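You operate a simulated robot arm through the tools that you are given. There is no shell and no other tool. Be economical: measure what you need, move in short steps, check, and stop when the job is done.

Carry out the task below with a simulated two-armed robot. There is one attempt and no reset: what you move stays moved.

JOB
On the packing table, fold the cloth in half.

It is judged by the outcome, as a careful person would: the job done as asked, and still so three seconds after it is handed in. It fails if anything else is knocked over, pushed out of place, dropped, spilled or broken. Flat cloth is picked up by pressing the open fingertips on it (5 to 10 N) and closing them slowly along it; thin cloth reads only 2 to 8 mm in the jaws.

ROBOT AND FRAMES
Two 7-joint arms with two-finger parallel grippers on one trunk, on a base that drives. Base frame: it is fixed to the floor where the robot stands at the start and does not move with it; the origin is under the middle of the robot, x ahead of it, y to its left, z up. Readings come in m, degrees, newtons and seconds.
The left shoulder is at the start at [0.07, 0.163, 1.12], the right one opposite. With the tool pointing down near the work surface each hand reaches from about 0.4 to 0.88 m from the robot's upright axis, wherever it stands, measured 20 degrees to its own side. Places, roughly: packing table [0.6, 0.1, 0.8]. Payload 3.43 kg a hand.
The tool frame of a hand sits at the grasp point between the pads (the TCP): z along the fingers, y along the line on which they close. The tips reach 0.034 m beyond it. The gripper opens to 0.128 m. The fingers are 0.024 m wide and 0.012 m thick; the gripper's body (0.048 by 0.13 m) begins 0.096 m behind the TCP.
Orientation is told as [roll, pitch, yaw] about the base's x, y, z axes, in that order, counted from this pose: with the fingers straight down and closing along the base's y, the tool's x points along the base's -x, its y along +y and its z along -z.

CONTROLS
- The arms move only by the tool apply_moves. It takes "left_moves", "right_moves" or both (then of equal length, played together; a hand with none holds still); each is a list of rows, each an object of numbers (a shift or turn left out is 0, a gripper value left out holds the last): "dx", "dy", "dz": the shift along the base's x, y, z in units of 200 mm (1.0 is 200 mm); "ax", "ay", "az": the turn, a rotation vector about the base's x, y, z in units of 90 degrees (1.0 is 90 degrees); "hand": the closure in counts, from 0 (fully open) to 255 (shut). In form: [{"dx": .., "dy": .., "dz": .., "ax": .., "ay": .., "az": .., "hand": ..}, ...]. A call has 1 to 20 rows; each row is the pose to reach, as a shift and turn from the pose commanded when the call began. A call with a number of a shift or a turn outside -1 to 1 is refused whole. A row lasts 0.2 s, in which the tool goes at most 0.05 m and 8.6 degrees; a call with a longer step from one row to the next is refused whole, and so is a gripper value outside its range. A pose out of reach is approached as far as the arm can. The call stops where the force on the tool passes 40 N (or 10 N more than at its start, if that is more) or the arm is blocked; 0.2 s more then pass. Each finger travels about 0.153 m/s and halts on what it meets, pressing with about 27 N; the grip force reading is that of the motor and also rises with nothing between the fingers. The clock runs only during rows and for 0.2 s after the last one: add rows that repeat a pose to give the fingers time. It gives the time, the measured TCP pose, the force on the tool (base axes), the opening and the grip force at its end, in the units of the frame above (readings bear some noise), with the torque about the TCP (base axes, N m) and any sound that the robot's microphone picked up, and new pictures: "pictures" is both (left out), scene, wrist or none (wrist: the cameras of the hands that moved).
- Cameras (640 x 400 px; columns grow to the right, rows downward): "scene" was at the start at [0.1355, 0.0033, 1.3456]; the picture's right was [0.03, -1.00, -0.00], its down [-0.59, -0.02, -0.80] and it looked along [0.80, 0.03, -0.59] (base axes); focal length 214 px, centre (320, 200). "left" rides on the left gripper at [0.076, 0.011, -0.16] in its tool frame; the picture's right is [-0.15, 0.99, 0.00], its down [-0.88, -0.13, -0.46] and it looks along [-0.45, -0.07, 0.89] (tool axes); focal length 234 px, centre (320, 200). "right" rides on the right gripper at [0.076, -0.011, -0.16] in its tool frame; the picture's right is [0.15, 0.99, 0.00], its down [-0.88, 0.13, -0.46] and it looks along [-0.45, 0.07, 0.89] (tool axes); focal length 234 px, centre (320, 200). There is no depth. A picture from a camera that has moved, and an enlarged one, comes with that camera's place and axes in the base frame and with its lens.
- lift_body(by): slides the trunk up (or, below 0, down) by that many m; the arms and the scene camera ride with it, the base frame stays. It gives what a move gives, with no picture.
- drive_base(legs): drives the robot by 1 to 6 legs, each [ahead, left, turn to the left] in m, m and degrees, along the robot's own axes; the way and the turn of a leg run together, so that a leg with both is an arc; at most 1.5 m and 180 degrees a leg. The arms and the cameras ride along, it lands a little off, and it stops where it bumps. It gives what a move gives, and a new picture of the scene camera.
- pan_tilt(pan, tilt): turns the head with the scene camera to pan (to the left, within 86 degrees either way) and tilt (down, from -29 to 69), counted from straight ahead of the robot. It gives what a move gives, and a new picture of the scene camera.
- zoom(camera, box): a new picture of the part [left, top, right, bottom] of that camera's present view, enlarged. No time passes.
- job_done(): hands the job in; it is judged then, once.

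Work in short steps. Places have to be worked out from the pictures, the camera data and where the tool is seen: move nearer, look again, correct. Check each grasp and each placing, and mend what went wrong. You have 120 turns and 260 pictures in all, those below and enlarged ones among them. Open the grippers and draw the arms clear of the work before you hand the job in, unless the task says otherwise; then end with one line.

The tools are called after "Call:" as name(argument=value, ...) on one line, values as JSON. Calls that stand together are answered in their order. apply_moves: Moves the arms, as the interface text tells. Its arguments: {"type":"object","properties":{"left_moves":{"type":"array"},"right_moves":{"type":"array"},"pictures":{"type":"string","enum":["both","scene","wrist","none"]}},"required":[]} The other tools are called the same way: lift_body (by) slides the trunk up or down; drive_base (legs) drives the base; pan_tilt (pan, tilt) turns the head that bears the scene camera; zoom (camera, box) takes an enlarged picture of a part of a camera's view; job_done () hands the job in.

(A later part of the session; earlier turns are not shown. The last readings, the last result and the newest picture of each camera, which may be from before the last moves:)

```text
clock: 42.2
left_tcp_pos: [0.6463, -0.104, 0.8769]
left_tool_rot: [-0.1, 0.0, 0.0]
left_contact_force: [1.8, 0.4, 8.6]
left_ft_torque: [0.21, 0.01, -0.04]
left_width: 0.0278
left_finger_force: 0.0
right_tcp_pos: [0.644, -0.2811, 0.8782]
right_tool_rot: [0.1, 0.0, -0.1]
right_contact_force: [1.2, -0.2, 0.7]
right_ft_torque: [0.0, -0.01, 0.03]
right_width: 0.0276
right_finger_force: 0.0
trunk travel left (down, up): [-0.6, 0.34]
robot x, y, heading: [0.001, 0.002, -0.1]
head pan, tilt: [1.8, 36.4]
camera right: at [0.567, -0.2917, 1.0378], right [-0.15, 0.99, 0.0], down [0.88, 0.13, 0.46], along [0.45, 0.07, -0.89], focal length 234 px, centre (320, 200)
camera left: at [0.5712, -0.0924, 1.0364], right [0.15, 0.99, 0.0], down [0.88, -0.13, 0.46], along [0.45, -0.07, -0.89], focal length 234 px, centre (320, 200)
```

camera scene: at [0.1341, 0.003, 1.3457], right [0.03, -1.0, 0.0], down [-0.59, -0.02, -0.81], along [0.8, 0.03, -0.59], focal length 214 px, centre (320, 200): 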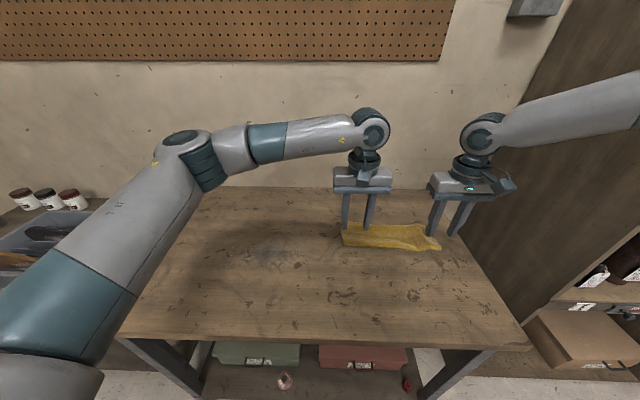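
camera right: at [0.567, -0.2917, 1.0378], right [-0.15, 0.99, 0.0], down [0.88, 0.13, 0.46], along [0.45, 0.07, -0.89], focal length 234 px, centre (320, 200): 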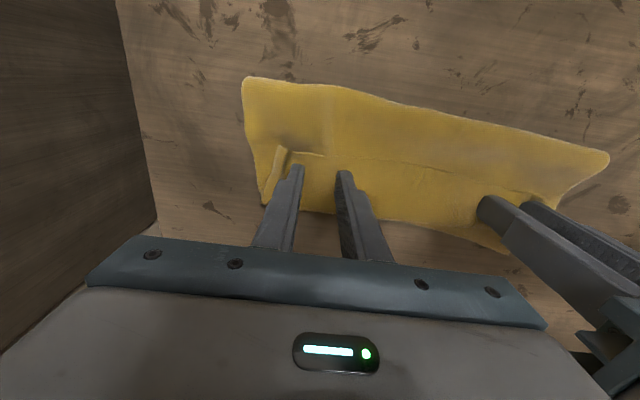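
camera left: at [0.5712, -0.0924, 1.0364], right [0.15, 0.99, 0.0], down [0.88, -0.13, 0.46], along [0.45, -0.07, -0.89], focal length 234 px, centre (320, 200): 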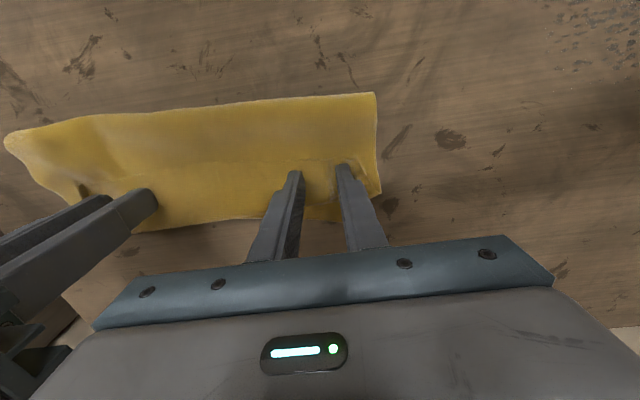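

Left presses 8.6 N, right barely. I lower the right 1 mm and drag both 60 mm toward the robot.

Call:
apply_moves(left_moves=[{}, {"dx": -0.04}, {"dx": -0.08}, {"dx": -0.12}, {"dx": -0.16}, {"dx": -0.2}, {"dx": -0.24}, {"dx": -0.28}, {"dx": -0.3}], right_moves=[{"dz": -0.006}, {"dx": -0.04, "dz": -0.006}, {"dx": -0.08, "dz": -0.006}, {"dx": -0.12, "dz": -0.006}, {"dx": -0.16, "dz": -0.006}, {"dx": -0.2, "dz": -0.006}, {"dx": -0.24, "dz": -0.006}, {"dx": -0.28, "dz": -0.006}, {"dx": -0.3, "dz": -0.006}])

Call:
zoom(camera="scene", box=[310, 180, 470, 280])

```text
clock: 44.2
left_tcp_pos: [0.5848, -0.1045, 0.8768]
left_tool_rot: [-0.1, 0.0, 0.0]
left_contact_force: [7.2, 0.3, 24.7]
left_ft_torque: [0.46, -0.08, -0.09]
left_width: 0.0278
left_finger_force: 0.3
right_tcp_pos: [0.5795, -0.2815, 0.8773]
right_tool_rot: [-0.1, -0.1, 0.0]
right_contact_force: [0.9, -0.5, 5.6]
right_ft_torque: [-0.15, -0.09, 0.03]
right_width: 0.0275
right_finger_force: 0.2
trunk travel left (down, up): [-0.6, 0.34]
robot x, y, heading: [0.0016, -0.0012, 0.0]
head pan, tilt: [1.8, 36.4]
camera scene: at [0.1335, 0.004, 1.3459], right [0.03, -1.0, 0.0], down [-0.59, -0.02, -0.81], along [0.81, 0.02, -0.59], focal length 214 px, centre (320, 200)
camera right: at [0.5044, -0.2931, 1.037], right [-0.15, 0.99, 0.0], down [0.88, 0.13, 0.46], along [0.45, 0.07, -0.89], focal length 234 px, centre (320, 200)
camera left: at [0.5091, -0.0923, 1.0359], right [0.15, 0.99, 0.0], down [0.88, -0.13, 0.46], along [0.45, -0.07, -0.89], focal length 234 px, centre (320, 200)
```

scene: 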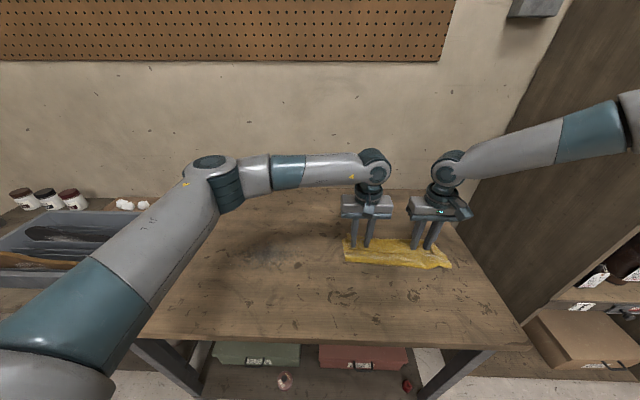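
right: 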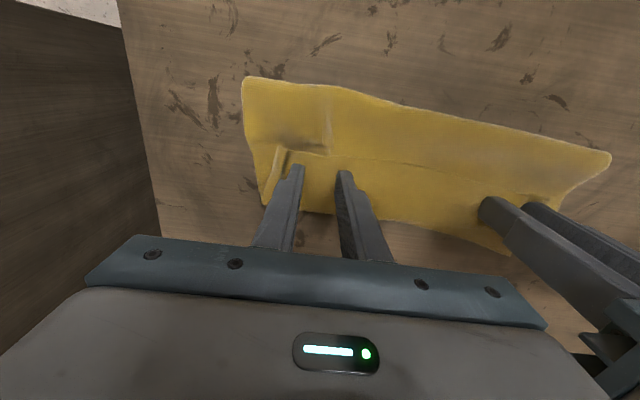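
left: 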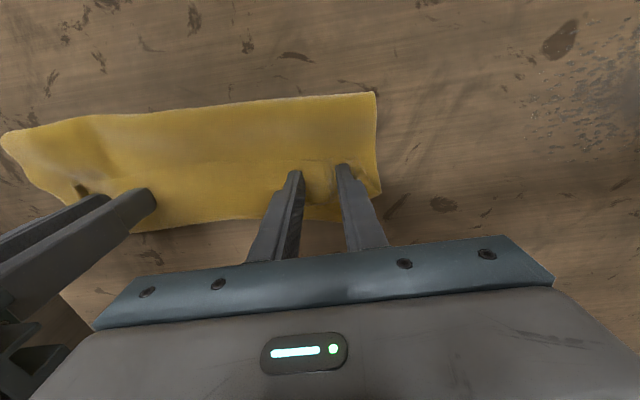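

```text
4.00 times, centred on (390, 230) of scene
camera zoom: at [0.1335, 0.004, 1.3459], right [0.03, -1.0, 0.0], down [-0.59, -0.02, -0.81], along [0.81, 0.02, -0.59], focal length 858 px, centre (40, 80)
```

zoom: 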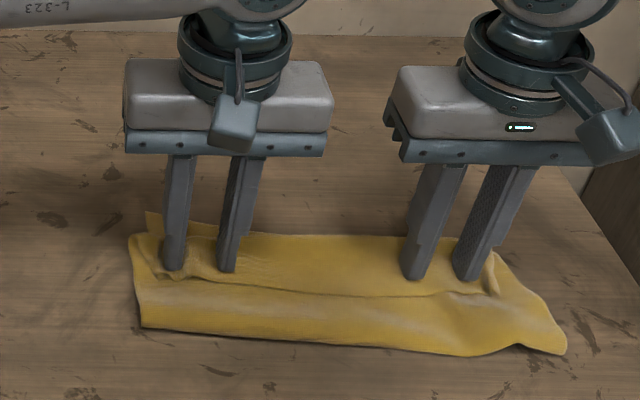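

The whole stack slid as one block toward the robot, so dragging won't separate layers. New idea: pinch the top two layers (as happened before), lift and shift them toward the robot so the bottom layer's far edge is exposed, then lift the cloth by that edge so it hangs open. I ease the left pressure and pinch here.

Call:
apply_moves(left_moves=[{"dz": 0.004, "hand": 202}, {"dz": 0.004, "hand": 207}, {"dz": 0.004, "hand": 212}, {"dz": 0.004, "hand": 217}, {"dz": 0.004, "hand": 222}, {"dz": 0.004, "hand": 227}, {"dz": 0.004, "hand": 232}, {"dz": 0.004, "hand": 237}, {"dz": 0.004, "hand": 242}, {"dz": 0.004, "hand": 248}, {"dz": 0.004, "hand": 255}, {"dz": 0.004, "hand": 255}, {"dz": 0.004, "hand": 255}], right_moves=[{"hand": 202}, {"hand": 207}, {"hand": 212}, {"hand": 217}, {"hand": 222}, {"hand": 227}, {"hand": 232}, {"hand": 237}, {"hand": 242}, {"hand": 248}, {"hand": 255}, {"hand": 255}, {"hand": 255}], pictures="none")

Call:
apply_moves(left_moves=[{"dz": 0.06}, {"dz": 0.12}, {"dz": 0.18}, {"dz": 0.24}], right_moves=[{"dz": 0.06}, {"dz": 0.12}, {"dz": 0.18}, {"dz": 0.24}])

Call:
zoom(camera="scene", box=[310, 180, 470, 280])

```text
clock: 47.0
left_tcp_pos: [0.5841, -0.1037, 0.8776]
left_tool_rot: [-0.1, 0.1, 0.0]
left_contact_force: [-0.5, -8.2, 1.4]
left_ft_torque: [-0.27, 0.02, -0.01]
left_width: 0.0073
left_finger_force: 26.7
right_tcp_pos: [0.5815, -0.2821, 0.8772]
right_tool_rot: [-0.1, 0.0, 0.1]
right_contact_force: [0.6, 7.0, 11.2]
right_ft_torque: [0.14, -0.08, 0.0]
right_width: 0.0029
right_finger_force: 27.6
trunk travel left (down, up): [-0.6, 0.34]
robot x, y, heading: [-0.0013, 0.0005, -0.1]
head pan, tilt: [1.8, 36.4]
```

```text
clock: 48.0
left_tcp_pos: [0.585, -0.1044, 0.9249]
left_tool_rot: [-0.1, 0.1, 0.0]
left_contact_force: [1.0, -4.3, -0.4]
left_ft_torque: [-0.15, -0.02, -0.02]
left_width: 0.0069
left_finger_force: 27.1
right_tcp_pos: [0.5841, -0.2804, 0.9247]
right_tool_rot: [0.1, 0.0, 0.0]
right_contact_force: [-0.1, 3.7, -0.5]
right_ft_torque: [0.1, -0.02, 0.01]
right_width: 0.0028
right_finger_force: 26.8
trunk travel left (down, up): [-0.6, 0.34]
robot x, y, heading: [-0.002, 0.0031, -0.3]
head pan, tilt: [1.8, 36.4]
camera scene: at [0.1348, 0.0035, 1.3456], right [0.03, -1.0, 0.0], down [-0.59, -0.02, -0.8], along [0.8, 0.03, -0.59], focal length 214 px, centre (320, 200)
camera right: at [0.5073, -0.2914, 1.0838], right [-0.15, 0.99, 0.0], down [0.88, 0.13, 0.46], along [0.45, 0.07, -0.89], focal length 234 px, centre (320, 200)
camera left: at [0.51, -0.0933, 1.0844], right [0.15, 0.99, 0.0], down [0.88, -0.13, 0.45], along [0.45, -0.07, -0.89], focal length 234 px, centre (320, 200)
```

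scene: 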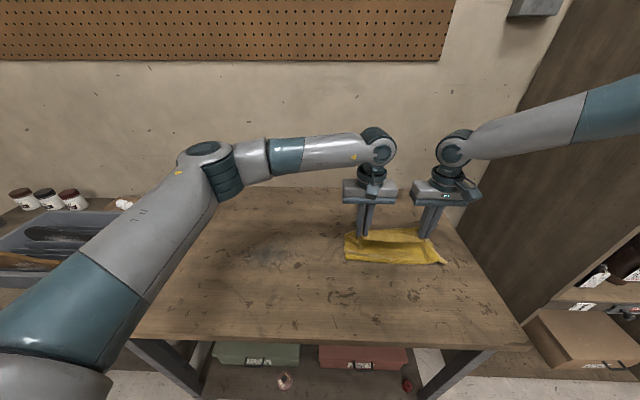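
right: 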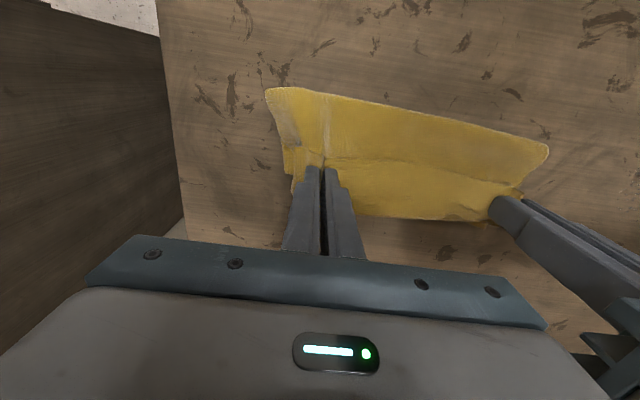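
left: 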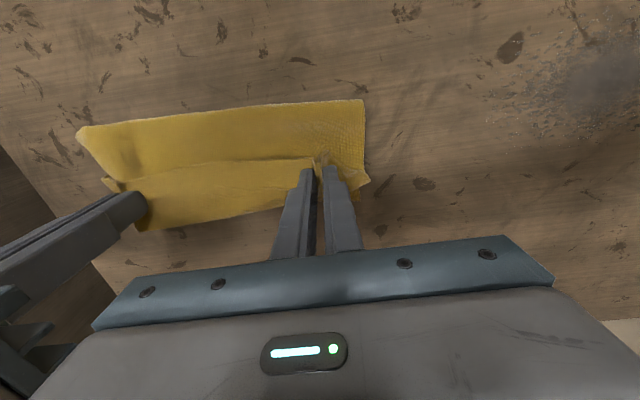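

```text
4.00 times, centred on (390, 230) of scene
camera zoom: at [0.1348, 0.0035, 1.3456], right [0.03, -1.0, 0.0], down [-0.59, -0.02, -0.8], along [0.8, 0.03, -0.59], focal length 858 px, centre (40, 80)
```

zoom: 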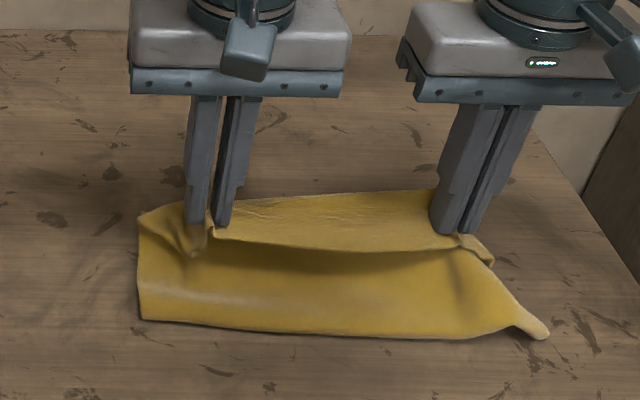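

Lifted. Now I carry this toward the robot by 100 mm at this height and look whether the bottom layer's far edge stays behind.

Call:
apply_moves(left_moves=[{"dx": -0.1, "dz": 0.05}, {"dx": -0.2, "dz": 0.05}, {"dx": -0.3, "dz": 0.05}, {"dx": -0.4, "dz": 0.0}, {"dx": -0.5, "dz": -0.05}], right_moves=[{"dx": -0.1, "dz": 0.05}, {"dx": -0.2, "dz": 0.05}, {"dx": -0.3, "dz": 0.05}, {"dx": -0.4, "dz": 0.0}, {"dx": -0.5, "dz": -0.05}])

Call:
zoom(camera="scene", box=[310, 180, 490, 300])

```text
clock: 49.2
left_tcp_pos: [0.4862, -0.1035, 0.9158]
left_tool_rot: [0.0, 0.1, 0.0]
left_contact_force: [-0.6, -4.3, -0.5]
left_ft_torque: [-0.1, -0.06, 0.01]
left_width: 0.0069
left_finger_force: 26.8
right_tcp_pos: [0.482, -0.2794, 0.9164]
right_tool_rot: [0.0, 0.0, 0.0]
right_contact_force: [0.3, 2.8, 0.1]
right_ft_torque: [0.1, -0.02, 0.04]
right_width: 0.0028
right_finger_force: 26.9
trunk travel left (down, up): [-0.6, 0.34]
robot x, y, heading: [0.0014, -0.0001, -0.2]
head pan, tilt: [1.8, 36.4]
camera scene: at [0.1351, 0.0032, 1.3457], right [0.03, -1.0, 0.0], down [-0.59, -0.02, -0.8], along [0.8, 0.03, -0.59], focal length 214 px, centre (320, 200)
camera right: at [0.406, -0.2905, 1.0759], right [-0.15, 0.99, 0.0], down [0.88, 0.13, 0.46], along [0.45, 0.07, -0.89], focal length 234 px, centre (320, 200)
camera left: at [0.4105, -0.0927, 1.0749], right [0.15, 0.99, 0.0], down [0.88, -0.13, 0.45], along [0.45, -0.07, -0.89], focal length 234 px, centre (320, 200)
```

scene: 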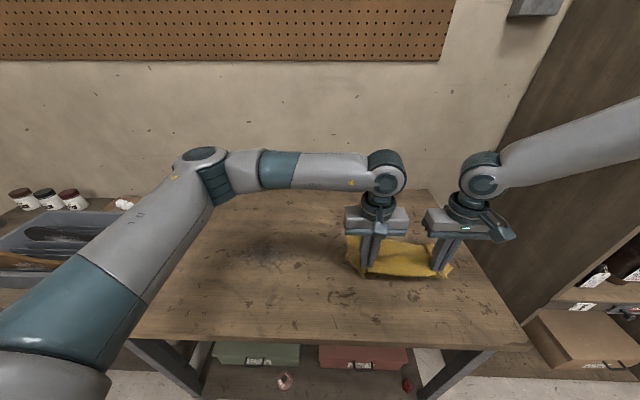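
right: 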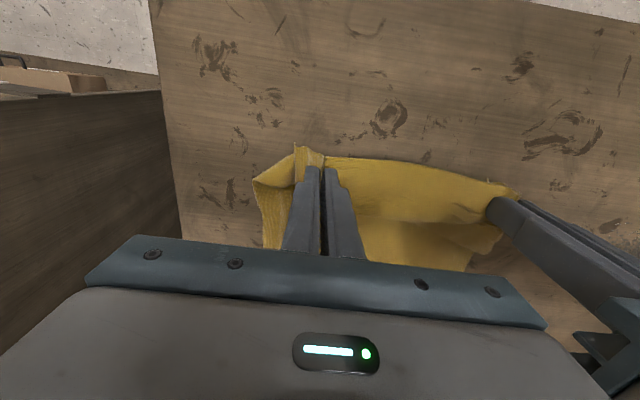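
left: 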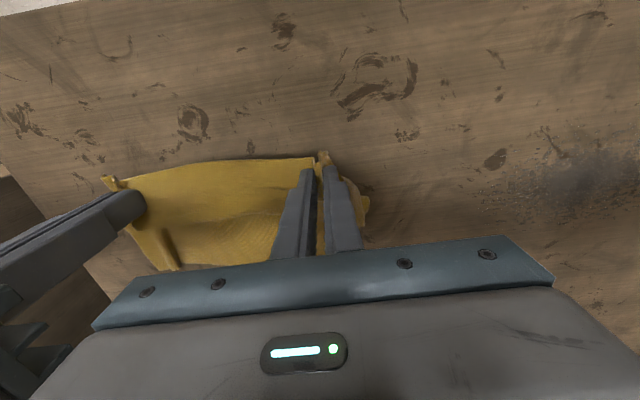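

```text
3.33 times, centred on (400, 240) of scene
camera zoom: at [0.1351, 0.0032, 1.3457], right [0.03, -1.0, 0.0], down [-0.59, -0.02, -0.8], along [0.8, 0.03, -0.59], focal length 715 px, centre (53, 67)
```

zoom: 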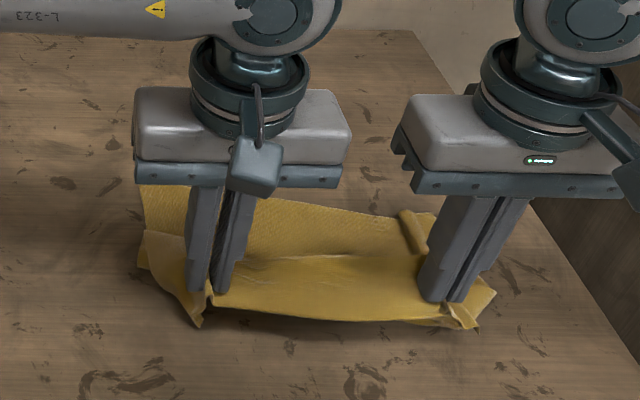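

The fold has opened: the held hem is now the near edge and the rest trails behind. I continue 55 mm further toward the robot, lowering a bit, to pull the cloth flat.

Call:
apply_moves(left_moves=[{"dx": -0.09, "dz": -0.03}, {"dx": -0.18, "dz": -0.06}, {"dx": -0.27, "dz": -0.1}, {"dx": -0.27, "dz": -0.13}], right_moves=[{"dx": -0.09, "dz": -0.03}, {"dx": -0.18, "dz": -0.06}, {"dx": -0.27, "dz": -0.1}, {"dx": -0.27, "dz": -0.13}])

Call:
zoom(camera="scene", box=[310, 190, 490, 310])

```text
clock: 50.2
left_tcp_pos: [0.4306, -0.1047, 0.8901]
left_tool_rot: [0.0, 0.2, 0.1]
left_contact_force: [-0.2, -9.1, -0.3]
left_ft_torque: [-0.27, -0.03, -0.04]
left_width: 0.0072
left_finger_force: 27.2
right_tcp_pos: [0.4285, -0.2813, 0.8873]
right_tool_rot: [0.2, 0.0, 0.1]
right_contact_force: [0.6, 8.8, -0.1]
right_ft_torque: [0.31, 0.0, 0.05]
right_width: 0.0029
right_finger_force: 26.6
trunk travel left (down, up): [-0.6, 0.34]
robot x, y, heading: [-0.005, 0.0003, -0.1]
head pan, tilt: [1.8, 36.4]
camera scene: at [0.1364, 0.0035, 1.3455], right [0.03, -1.0, 0.0], down [-0.59, -0.02, -0.8], along [0.8, 0.03, -0.59], focal length 214 px, centre (320, 200)
camera right: at [0.3532, -0.2929, 1.0469], right [-0.15, 0.99, 0.0], down [0.88, 0.13, 0.46], along [0.45, 0.07, -0.89], focal length 234 px, centre (320, 200)
camera left: at [0.3559, -0.092, 1.0478], right [0.15, 0.99, 0.0], down [0.88, -0.13, 0.45], along [0.45, -0.07, -0.89], focal length 234 px, centre (320, 200)
```

scene: 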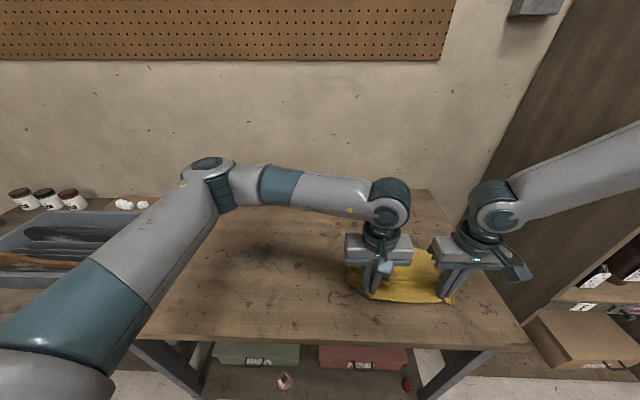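
right: 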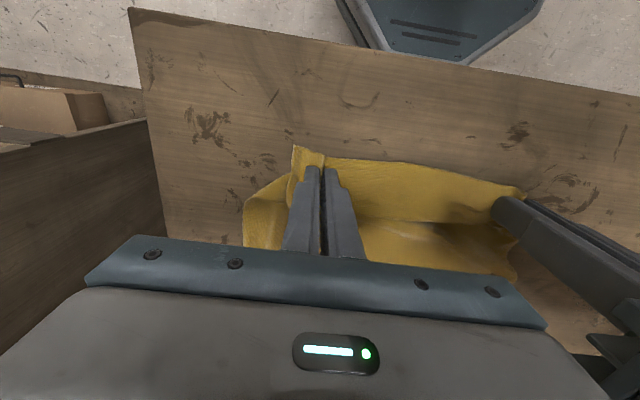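
left: 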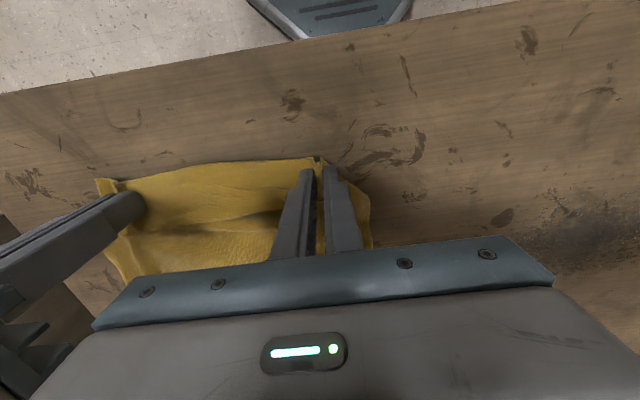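

```text
3.33 times, centred on (400, 250) of scene
camera zoom: at [0.1364, 0.0035, 1.3455], right [0.03, -1.0, 0.0], down [-0.59, -0.02, -0.8], along [0.8, 0.03, -0.59], focal length 715 px, centre (53, 33)
```

zoom: 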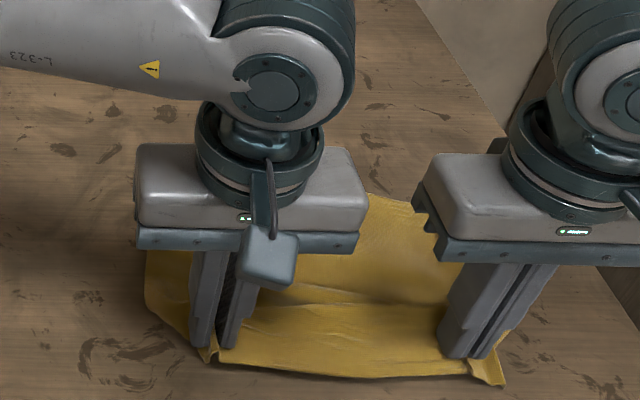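

The cloth is almost unfolded but still a little bunched. I pull another 35 mm toward the robot at low height, then set down and release.

Call:
apply_moves(left_moves=[{"dx": -0.06, "dz": -0.02}, {"dx": -0.12, "dz": -0.03}, {"dx": -0.175, "dz": -0.04}, {"dx": -0.175, "dz": -0.045}, {"dx": -0.175, "dz": -0.045, "hand": 225}, {"dx": -0.175, "dz": -0.045, "hand": 190}, {"dx": -0.175, "dz": -0.045, "hand": 150}, {"dx": -0.175, "dz": 0.1}, {"dx": -0.175, "dz": 0.3}, {"dx": -0.175, "dz": 0.5}, {"dx": -0.1, "dz": 0.7, "dy": 0.1}, {"dx": -0.1, "dz": 0.8, "dy": 0.3}], right_moves=[{"dx": -0.06, "dz": -0.02}, {"dx": -0.12, "dz": -0.03}, {"dx": -0.175, "dz": -0.035}, {"dx": -0.175, "dz": -0.035}, {"dx": -0.175, "dz": -0.035, "hand": 225}, {"dx": -0.175, "dz": -0.035, "hand": 190}, {"dx": -0.175, "dz": -0.035, "hand": 150}, {"dx": -0.175, "dz": 0.1}, {"dx": -0.175, "dz": 0.3}, {"dx": -0.175, "dz": 0.5}, {"dx": -0.1, "dz": 0.7, "dy": -0.1}, {"dx": -0.1, "dz": 0.8, "dy": -0.2}])

Call:
zoom(camera="scene", box=[300, 190, 500, 330])

```text
clock: 52.8
left_tcp_pos: [0.4098, -0.0433, 1.0501]
left_tool_rot: [-0.1, 0.1, 0.0]
left_contact_force: [-0.8, 0.8, 0.1]
left_ft_torque: [-0.05, -0.03, 0.01]
left_width: 0.0528
left_finger_force: 0.1
right_tcp_pos: [0.4037, -0.3216, 1.0483]
right_tool_rot: [-0.1, -0.1, 0.0]
right_contact_force: [0.5, 0.5, -0.2]
right_ft_torque: [-0.01, -0.04, -0.05]
right_width: 0.0526
right_finger_force: 0.1
trunk travel left (down, up): [-0.6, 0.34]
robot x, y, heading: [0.0053, -0.0014, 0.4]
head pan, tilt: [1.8, 36.4]
camera scene: at [0.1344, 0.0047, 1.3457], right [0.03, -1.0, 0.0], down [-0.59, -0.02, -0.8], along [0.8, 0.02, -0.59], focal length 214 px, centre (320, 200)
camera right: at [0.3286, -0.3328, 1.2083], right [-0.15, 0.99, 0.0], down [0.88, 0.13, 0.46], along [0.45, 0.07, -0.89], focal length 234 px, centre (320, 200)
camera left: at [0.3343, -0.0328, 1.2097], right [0.15, 0.99, 0.0], down [0.88, -0.13, 0.46], along [0.45, -0.07, -0.89], focal length 234 px, centre (320, 200)
```

scene: 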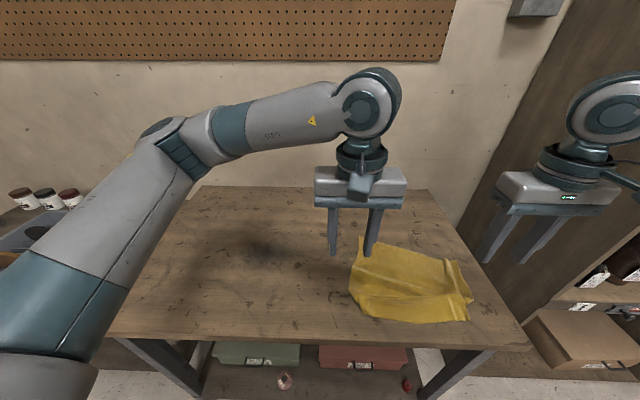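
right: 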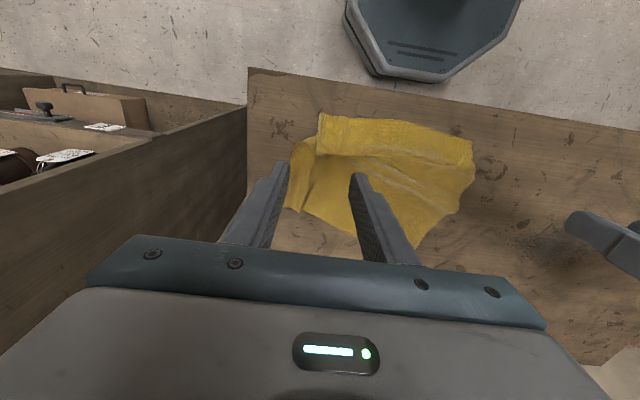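
left: 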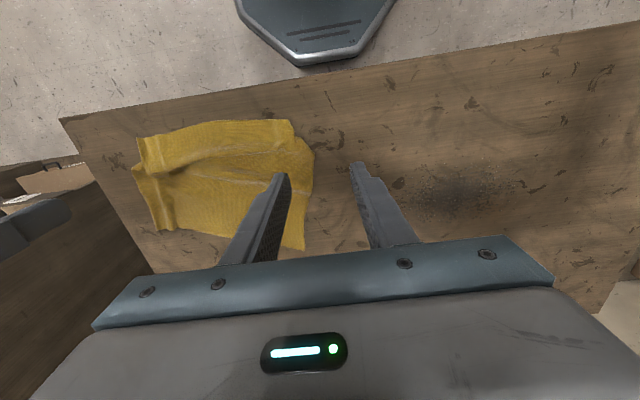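

```text
2.86 times, centred on (400, 260) of scene
camera zoom: at [0.1344, 0.0047, 1.3457], right [0.03, -1.0, 0.0], down [-0.59, -0.02, -0.8], along [0.8, 0.02, -0.59], focal length 613 px, centre (91, 29)
```

zoom: 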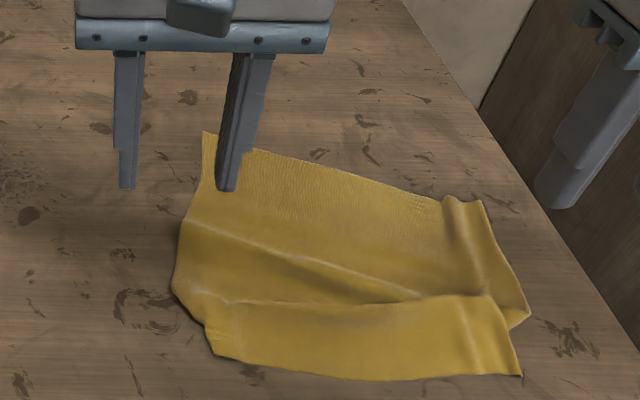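

The cloth is nearly unfolded, with one loose pleat. Its near edge is a single layer on the table, corners at about (0.378, −0.090) and (0.371, −0.327). I move above those corners with 34 mm jaws.

Call:
apply_moves(left_moves=[{"dx": -0.03, "dy": -0.15, "dz": -0.05, "hand": 187}, {"dx": -0.07, "dy": -0.3, "dz": -0.15}, {"dx": -0.07, "dy": -0.375, "dz": -0.3}, {"dx": -0.07, "dy": -0.375, "dz": -0.5}, {"dx": -0.07, "dy": -0.375, "dz": -0.68}, {"dx": -0.07, "dy": -0.375, "dz": -0.8}, {"dx": -0.07, "dy": -0.375, "dz": -0.8}], right_moves=[{"dx": -0.03, "dy": 0.05, "dz": -0.05, "hand": 187}, {"dx": -0.075, "dy": 0.12, "dz": -0.15}, {"dx": -0.075, "dy": 0.12, "dz": -0.3}, {"dx": -0.075, "dy": 0.12, "dz": -0.5}, {"dx": -0.075, "dy": 0.12, "dz": -0.68}, {"dx": -0.075, "dy": 0.12, "dz": -0.79}, {"dx": -0.075, "dy": 0.12, "dz": -0.79}], pictures="wrist")

```text
clock: 54.4
left_tcp_pos: [0.3947, -0.1191, 0.8888]
left_tool_rot: [0.0, 0.1, 0.1]
left_contact_force: [-1.1, -0.3, -0.6]
left_ft_torque: [0.03, 0.0, 0.0]
left_width: 0.0342
left_finger_force: 0.1
right_tcp_pos: [0.3957, -0.2997, 0.8897]
right_tool_rot: [0.0, 0.0, 0.0]
right_contact_force: [0.4, 0.4, 0.6]
right_ft_torque: [-0.03, -0.02, 0.01]
right_width: 0.0342
right_finger_force: 0.1
trunk travel left (down, up): [-0.6, 0.34]
robot x, y, heading: [-0.0008, 0.001, -0.1]
head pan, tilt: [1.8, 36.4]
camera right: at [0.3185, -0.311, 1.0501], right [-0.15, 0.99, 0.0], down [0.88, 0.13, 0.46], along [0.45, 0.07, -0.89], focal length 234 px, centre (320, 200)
camera left: at [0.3196, -0.1074, 1.0479], right [0.15, 0.99, 0.0], down [0.88, -0.13, 0.45], along [0.45, -0.07, -0.89], focal length 234 px, centre (320, 200)
```

right: 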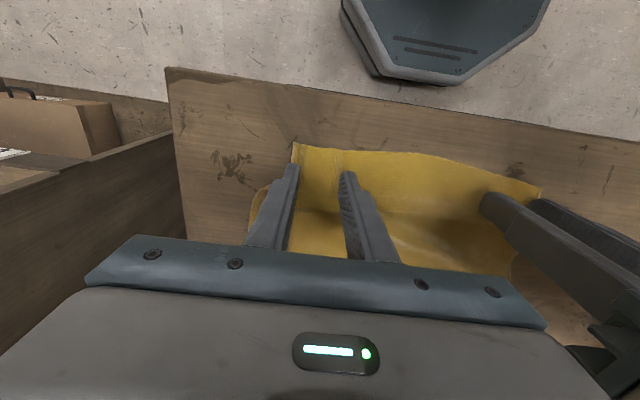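
left: 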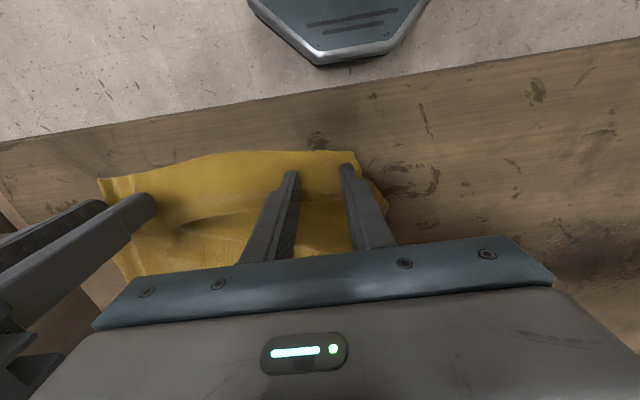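

Positions are good; I shift a few mm closer to the edge and descend to near contact.

Call:
apply_moves(left_moves=[{"dx": -0.02, "dz": -0.02}, {"dx": -0.025, "dz": -0.045}, {"dx": -0.025, "dz": -0.056}, {"dx": -0.025, "dz": -0.06}, {"dx": -0.025, "dz": -0.06}], right_moves=[{"dx": -0.02, "dz": -0.02}, {"dx": -0.045, "dz": -0.045}, {"dx": -0.045, "dz": -0.056}, {"dx": -0.045, "dz": -0.062}, {"dx": -0.045, "dz": -0.062}], pictures="none")

```text
clock: 55.6
left_tcp_pos: [0.3922, -0.1167, 0.8769]
left_tool_rot: [-0.1, 0.0, 0.0]
left_contact_force: [0.0, -0.4, 0.9]
left_ft_torque: [0.03, 0.01, 0.01]
left_width: 0.0341
left_finger_force: 0.1
right_tcp_pos: [0.384, -0.298, 0.8786]
right_tool_rot: [0.0, 0.1, 0.0]
right_contact_force: [0.0, 0.1, 0.9]
right_ft_torque: [-0.04, -0.02, 0.01]
right_width: 0.0343
right_finger_force: 0.1
trunk travel left (down, up): [-0.6, 0.34]
robot x, y, heading: [-0.0016, -0.0007, -0.0]
head pan, tilt: [1.8, 36.4]
```

Contact is just starting; I press a little further.

Call:
apply_moves(left_moves=[{"dz": -0.003}, {"dz": -0.006}, {"dz": -0.006}], right_moves=[{"dz": -0.003}, {"dz": -0.006}, {"dz": -0.006}], pictures="none")

```text
clock: 56.4
left_tcp_pos: [0.3942, -0.1174, 0.8762]
left_tool_rot: [0.0, 0.0, 0.1]
left_contact_force: [-2.1, 0.7, 9.9]
left_ft_torque: [0.29, 0.07, 0.05]
left_width: 0.0342
left_finger_force: 0.4
right_tcp_pos: [0.3829, -0.2987, 0.8775]
right_tool_rot: [0.0, 0.1, 0.0]
right_contact_force: [0.1, 0.7, 0.6]
right_ft_torque: [0.04, 0.03, -0.03]
right_width: 0.034
right_finger_force: 0.1
trunk travel left (down, up): [-0.6, 0.34]
robot x, y, heading: [0.0023, -0.0, 0.2]
head pan, tilt: [1.8, 36.4]
```

Left is at 10 N; the right needs about 1 mm more, then I close the left slowly at the same time as the right settles.

Call:
apply_moves(right_moves=[{"dz": -0.003}, {"dz": -0.006}, {"dz": -0.006}], pictures="none")

```text
clock: 57.2
left_tcp_pos: [0.3927, -0.1183, 0.8767]
left_tool_rot: [0.0, 0.0, 0.0]
left_contact_force: [-2.6, -0.2, 12.3]
left_ft_torque: [0.38, 0.04, 0.08]
left_width: 0.0342
left_finger_force: 0.1
right_tcp_pos: [0.3849, -0.2974, 0.8763]
right_tool_rot: [0.1, 0.0, 0.0]
right_contact_force: [0.2, 0.1, 2.5]
right_ft_torque: [0.01, 0.0, 0.0]
right_width: 0.0342
right_finger_force: 0.0
trunk travel left (down, up): [-0.6, 0.34]
robot x, y, heading: [0.0016, -0.0012, 0.0]
head pan, tilt: [1.8, 36.4]
```

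I add 0.4 mm on the right and close both slowly.

Call:
apply_moves(left_moves=[{"hand": 187}, {"hand": 190}, {"hand": 195}, {"hand": 200}, {"hand": 205}, {"hand": 210}, {"hand": 215}, {"hand": 220}, {"hand": 225}, {"hand": 230}, {"hand": 235}, {"hand": 240}, {"hand": 246}, {"hand": 255}, {"hand": 255}, {"hand": 255}], right_moves=[{"hand": 187, "dz": -0.002}, {"hand": 190, "dz": -0.002}, {"hand": 195, "dz": -0.002}, {"hand": 200, "dz": -0.002}, {"hand": 205, "dz": -0.002}, {"hand": 210, "dz": -0.002}, {"hand": 215, "dz": -0.002}, {"hand": 220, "dz": -0.002}, {"hand": 225, "dz": -0.002}, {"hand": 230, "dz": -0.002}, {"hand": 235, "dz": -0.002}, {"hand": 240, "dz": -0.002}, {"hand": 246, "dz": -0.002}, {"hand": 255, "dz": -0.002}, {"hand": 255, "dz": -0.002}, {"hand": 255, "dz": -0.002}], pictures="wrist")

```text
clock: 60.6
left_tcp_pos: [0.3917, -0.1167, 0.876]
left_tool_rot: [-0.1, 0.0, 0.0]
left_contact_force: [-0.7, 0.4, 9.3]
left_ft_torque: [0.1, -0.04, 0.0]
left_width: 0.0
left_finger_force: 27.4
right_tcp_pos: [0.3832, -0.2971, 0.876]
right_tool_rot: [0.0, -0.1, 0.0]
right_contact_force: [-1.1, 1.4, 14.8]
right_ft_torque: [0.1, -0.12, 0.03]
right_width: 0.003
right_finger_force: 26.7
trunk travel left (down, up): [-0.6, 0.34]
robot x, y, heading: [-0.0001, 0.0018, 0.1]
head pan, tilt: [1.8, 36.4]
camera right: at [0.3079, -0.3077, 1.0352], right [-0.15, 0.99, 0.0], down [0.88, 0.13, 0.46], along [0.45, 0.07, -0.89], focal length 234 px, centre (320, 200)
camera left: at [0.3167, -0.1058, 1.0357], right [0.15, 0.99, 0.0], down [0.88, -0.13, 0.46], along [0.45, -0.07, -0.89], focal length 234 px, centre (320, 200)
```

right: 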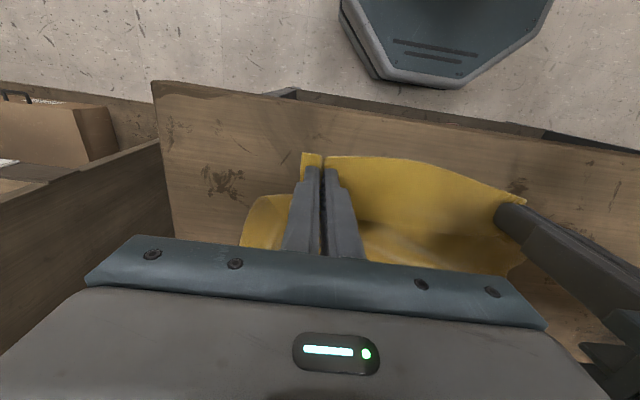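
left: 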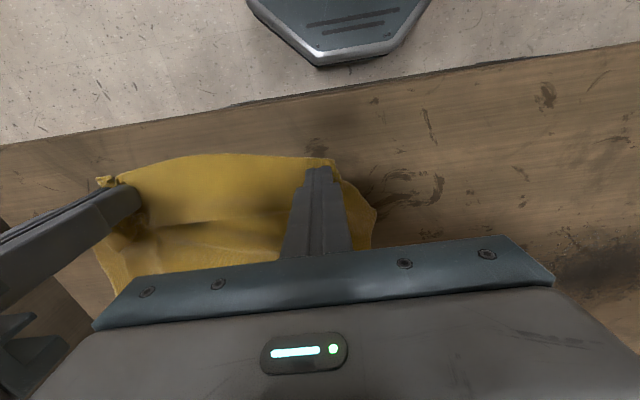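

Right has the cloth (3.0 mm); the left slipped off near the corner (0.0). I lift the left slightly, reopen, shift 15 mm inward and press again.

Call:
apply_moves(left_moves=[{"dz": 0.03}, {"dz": 0.03, "dy": -0.04, "hand": 187}, {"dz": 0.03, "dy": -0.075}, {"dz": 0.03, "dy": -0.075}, {"dz": 0.01, "dy": -0.075}, {"dz": 0.003, "dy": -0.075}, {"dz": 0.0, "dy": -0.075}, {"dz": 0.0, "dy": -0.075}], pictures="wrist")

```text
clock: 62.4
left_tcp_pos: [0.392, -0.1337, 0.8759]
left_tool_rot: [-0.1, 0.0, 0.0]
left_contact_force: [-0.6, 0.1, 1.4]
left_ft_torque: [0.06, 0.02, 0.03]
left_width: 0.0343
left_finger_force: 0.1
right_tcp_pos: [0.3839, -0.2971, 0.8755]
right_tool_rot: [0.0, -0.1, 0.0]
right_contact_force: [-1.6, 2.7, 18.2]
right_ft_torque: [0.13, -0.09, 0.05]
right_width: 0.0029
right_finger_force: 27.1
trunk travel left (down, up): [-0.6, 0.34]
robot x, y, heading: [0.001, 0.0036, 0.1]
head pan, tilt: [1.8, 36.4]
camera left: at [0.3172, -0.1211, 1.0358], right [0.15, 0.99, 0.0], down [0.88, -0.13, 0.46], along [0.45, -0.07, -0.89], focal length 234 px, centre (320, 200)
```

left: 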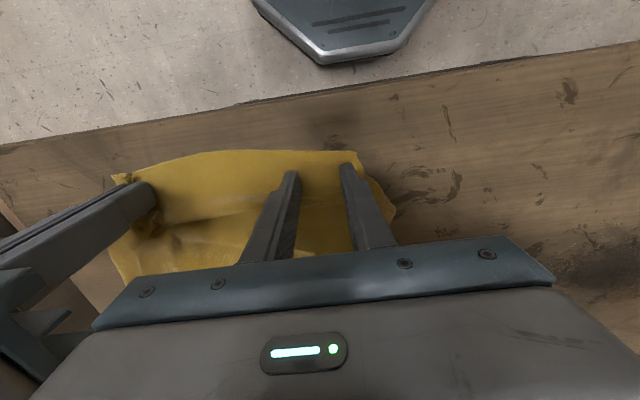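

Straddle looks right; I press 0.8 mm more and check force.

Call:
apply_moves(left_moves=[{"dz": -0.003}, {"dz": -0.005}, {"dz": -0.005}], pictures="none")

```text
clock: 63.2
left_tcp_pos: [0.3938, -0.1321, 0.8758]
left_tool_rot: [-0.1, -0.1, 0.0]
left_contact_force: [4.0, -0.5, 23.5]
left_ft_torque: [0.62, -0.16, -0.08]
left_width: 0.0344
left_finger_force: 0.4
right_tcp_pos: [0.3832, -0.2968, 0.8749]
right_tool_rot: [0.0, -0.1, 0.0]
right_contact_force: [0.2, 0.9, 10.6]
right_ft_torque: [0.09, -0.08, 0.01]
right_width: 0.0032
right_finger_force: 27.1
trunk travel left (down, up): [-0.6, 0.34]
robot x, y, heading: [0.0024, -0.0007, 0.0]
head pan, tilt: [1.8, 36.4]
```

The torque shows the outer finger alone is carrying the load (probably a doubled bit under it). I roll the left hand about 2.3° to level the tips and recheck.

Call:
apply_moves(left_moves=[{"dz": 0.004, "ax": 0.012}, {"dz": 0.004, "ax": 0.025}, {"dz": 0.003, "ax": 0.025}], pictures="none")

```text
clock: 64.0
left_tcp_pos: [0.3924, -0.1342, 0.8764]
left_tool_rot: [2.1, 0.0, 0.0]
left_contact_force: [1.4, -1.0, 19.8]
left_ft_torque: [-0.55, -0.04, 0.07]
left_width: 0.0345
left_finger_force: 0.4
right_tcp_pos: [0.3844, -0.2967, 0.8765]
right_tool_rot: [-0.1, -0.1, 0.0]
right_contact_force: [-1.1, 1.4, 10.8]
right_ft_torque: [0.08, -0.1, 0.01]
right_width: 0.0029
right_finger_force: 27.1
trunk travel left (down, up): [-0.6, 0.34]
robot x, y, heading: [0.0034, 0.0014, -0.1]
head pan, tilt: [1.8, 36.4]
```

Now it tips onto the inner finger; half that roll is right. I take back 1.2°, ease up slightly, and close slowly.

Call:
apply_moves(left_moves=[{"ax": -0.012, "dz": 0.0}, {"ax": -0.012, "hand": 187}, {"ax": -0.012, "hand": 190}, {"ax": -0.012, "hand": 195}, {"ax": -0.012, "hand": 200}, {"ax": -0.012, "hand": 205}, {"ax": -0.012, "hand": 210}, {"ax": -0.012, "hand": 215}, {"ax": -0.012, "hand": 220}, {"ax": -0.012, "hand": 225}, {"ax": -0.012, "hand": 230}, {"ax": -0.012, "hand": 235}, {"ax": -0.012, "hand": 240}, {"ax": -0.012, "hand": 246}, {"ax": -0.012, "hand": 255}, {"ax": -0.012, "hand": 255}, {"ax": -0.012, "hand": 255}], pictures="wrist")

```text
clock: 67.6
left_tcp_pos: [0.391, -0.1337, 0.8759]
left_tool_rot: [1.2, 0.0, 0.0]
left_contact_force: [-1.3, -3.1, 15.6]
left_ft_torque: [-0.1, 0.18, 0.0]
left_width: 0.0022
left_finger_force: 26.5
right_tcp_pos: [0.3835, -0.2979, 0.8768]
right_tool_rot: [0.0, -0.1, 0.1]
right_contact_force: [-0.4, 3.5, 12.0]
right_ft_torque: [0.15, -0.11, -0.02]
right_width: 0.003
right_finger_force: 26.8
trunk travel left (down, up): [-0.6, 0.34]
robot x, y, heading: [0.0003, 0.0018, 0.3]
head pan, tilt: [1.8, 36.4]
camera left: at [0.3161, -0.125, 1.0357], right [0.15, 0.99, 0.02], down [0.88, -0.14, 0.45], along [0.45, -0.05, -0.89], focal length 234 px, centre (320, 200)
```

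left: 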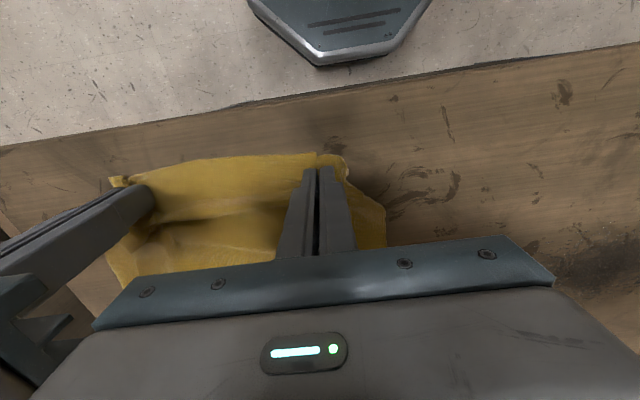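

Left now holds (2.2 mm). I lift both hands 200 mm, moving slightly forward, so the cloth begins to hang.

Call:
apply_moves(left_moves=[{"dz": 0.12}, {"dz": 0.28, "dx": 0.05, "ax": -0.013}, {"dz": 0.44, "dx": 0.1, "ax": -0.013}, {"dz": 0.6, "dx": 0.16, "ax": -0.013}, {"dz": 0.76, "dx": 0.22, "ax": -0.013}, {"dz": 0.9, "dx": 0.28, "ax": -0.013}, {"dz": 1.0, "dx": 0.34, "ax": -0.013}], right_moves=[{"dz": 0.12}, {"dz": 0.28, "dx": 0.05}, {"dz": 0.44, "dx": 0.1}, {"dz": 0.6, "dx": 0.16}, {"dz": 0.76, "dx": 0.22}, {"dz": 0.9, "dx": 0.28}, {"dz": 1.0, "dx": 0.34}])

Call:
zoom(camera="scene", box=[280, 100, 520, 300])

```text
clock: 69.2
left_tcp_pos: [0.4605, -0.1321, 1.0741]
left_tool_rot: [0.0, 0.1, 0.0]
left_contact_force: [-0.1, -1.3, -0.6]
left_ft_torque: [-0.06, -0.04, 0.02]
left_width: 0.0018
left_finger_force: 26.5
right_tcp_pos: [0.4523, -0.2986, 1.0775]
right_tool_rot: [-0.1, 0.0, 0.0]
right_contact_force: [0.7, 1.1, -0.5]
right_ft_torque: [0.04, 0.01, 0.01]
right_width: 0.0029
right_finger_force: 27.0
trunk travel left (down, up): [-0.6, 0.34]
robot x, y, heading: [0.0025, 0.0015, -0.1]
head pan, tilt: [1.8, 36.4]
camera scene: at [0.1353, 0.0036, 1.3456], right [0.03, -1.0, 0.0], down [-0.59, -0.02, -0.8], along [0.8, 0.03, -0.59], focal length 214 px, centre (320, 200)
camera right: at [0.3769, -0.3093, 1.2364], right [-0.15, 0.99, 0.0], down [0.88, 0.13, 0.46], along [0.45, 0.07, -0.89], focal length 234 px, centre (320, 200)
camera left: at [0.3852, -0.1209, 1.2331], right [0.15, 0.99, 0.0], down [0.88, -0.13, 0.45], along [0.45, -0.07, -0.89], focal length 234 px, centre (320, 200)
```

scene: 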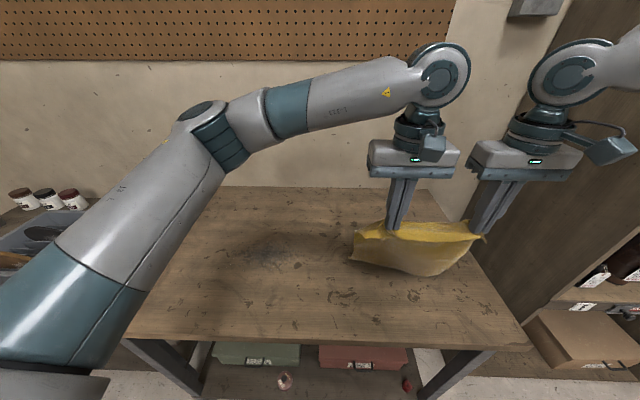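
right: 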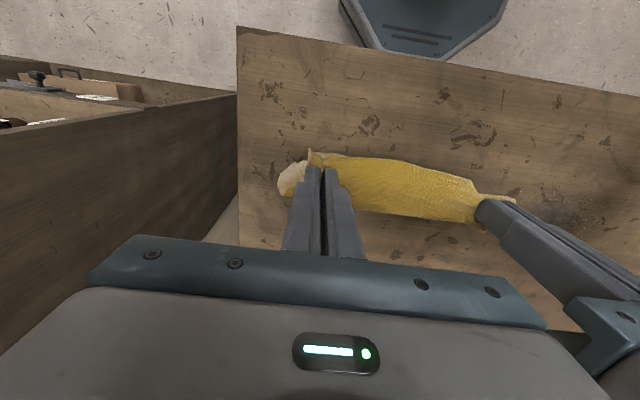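
left: 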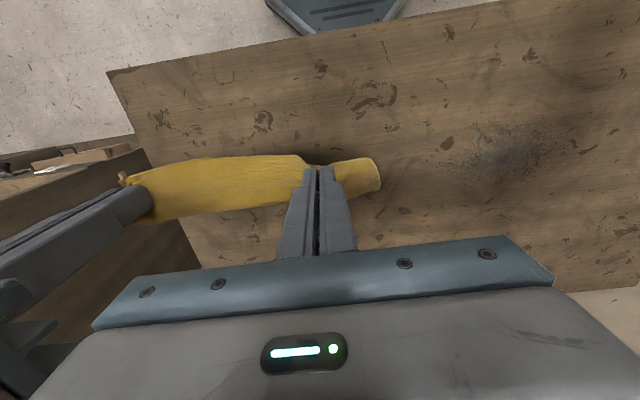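

```text
2.00 times, centred on (400, 200) of scene
camera zoom: at [0.1353, 0.0036, 1.3456], right [0.03, -1.0, 0.0], down [-0.59, -0.02, -0.8], along [0.8, 0.03, -0.59], focal length 429 px, centre (160, 200)
```

zoom: 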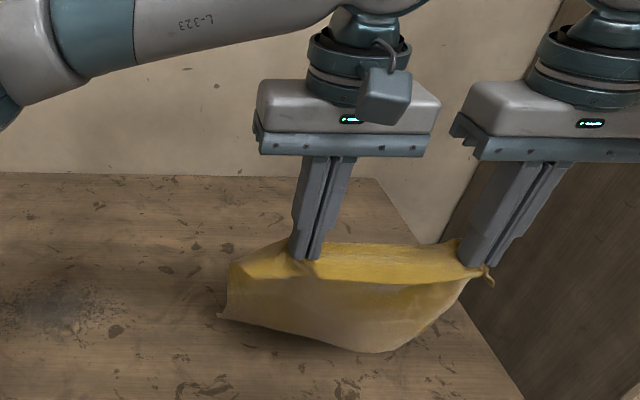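

The cloth hangs but the bottom shape is unclear. I raise another 90 mm so it's fully off the table and look again.

Call:
apply_moves(left_moves=[{"dz": 0.15}, {"dz": 0.3, "dx": 0.05}, {"dz": 0.45, "dx": 0.1}, {"dz": 0.45, "dx": 0.1}, {"dz": 0.45, "dx": 0.1}], right_moves=[{"dz": 0.15}, {"dz": 0.3, "dx": 0.05}, {"dz": 0.45, "dx": 0.1}, {"dz": 0.45, "dx": 0.1}, {"dz": 0.45, "dx": 0.1}])

Call:
zoom(camera="scene", box=[300, 100, 540, 300])

```text
clock: 70.4
left_tcp_pos: [0.4799, -0.1336, 1.1634]
left_tool_rot: [0.1, 0.2, -0.1]
left_contact_force: [0.0, -0.2, 0.1]
left_ft_torque: [0.0, -0.01, -0.01]
left_width: 0.0019
left_finger_force: 26.6
right_tcp_pos: [0.4719, -0.2975, 1.1659]
right_tool_rot: [0.1, 0.0, 0.0]
right_contact_force: [0.0, 0.9, -0.2]
right_ft_torque: [0.0, -0.04, -0.01]
right_width: 0.0028
right_finger_force: 27.2
trunk travel left (down, up): [-0.6, 0.34]
robot x, y, heading: [0.0036, 0.0017, -0.1]
head pan, tilt: [1.8, 36.4]
camera scene: at [0.1357, 0.0033, 1.3456], right [0.03, -1.0, 0.0], down [-0.59, -0.02, -0.8], along [0.8, 0.03, -0.59], focal length 214 px, centre (320, 200)
camera right: at [0.3954, -0.3082, 1.3249], right [-0.15, 0.99, 0.0], down [0.88, 0.13, 0.46], along [0.45, 0.07, -0.89], focal length 234 px, centre (320, 200)
camera left: at [0.4047, -0.1216, 1.3225], right [0.15, 0.99, 0.0], down [0.88, -0.13, 0.45], along [0.45, -0.07, -0.89], focal length 234 px, centre (320, 200)
```

scene: 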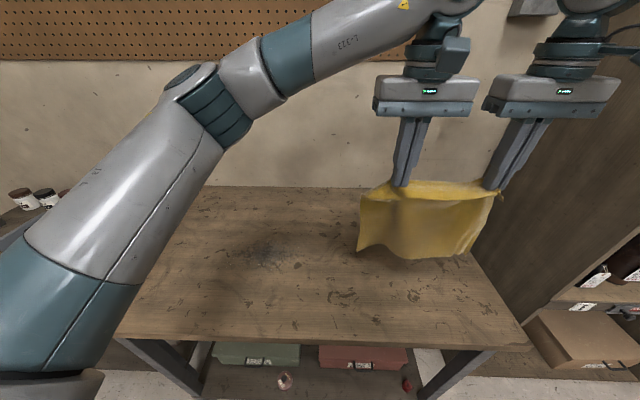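
right: 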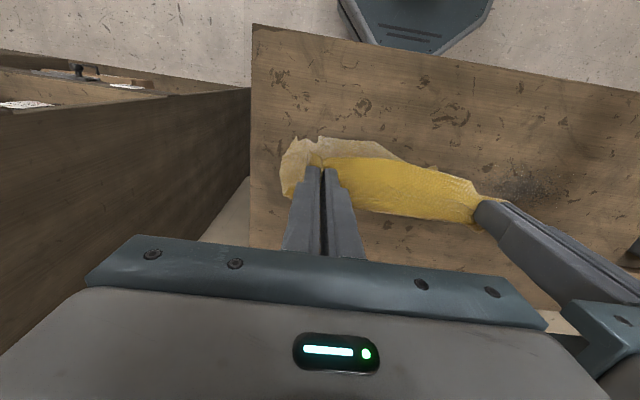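
left: 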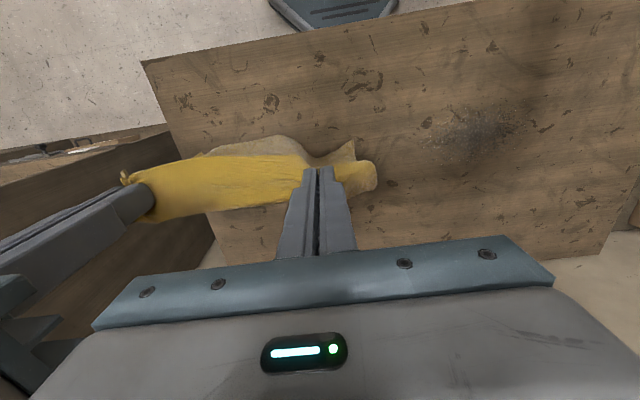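

```text
2.00 times, centred on (420, 200) of scene
camera zoom: at [0.1357, 0.0033, 1.3456], right [0.03, -1.0, 0.0], down [-0.59, -0.02, -0.8], along [0.8, 0.03, -0.59], focal length 429 px, centre (120, 200)
```

zoom: 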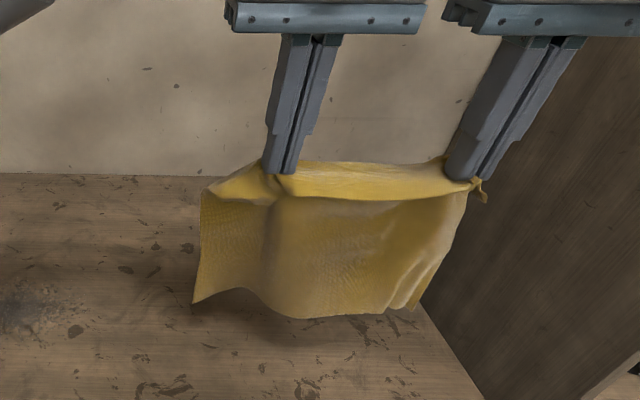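

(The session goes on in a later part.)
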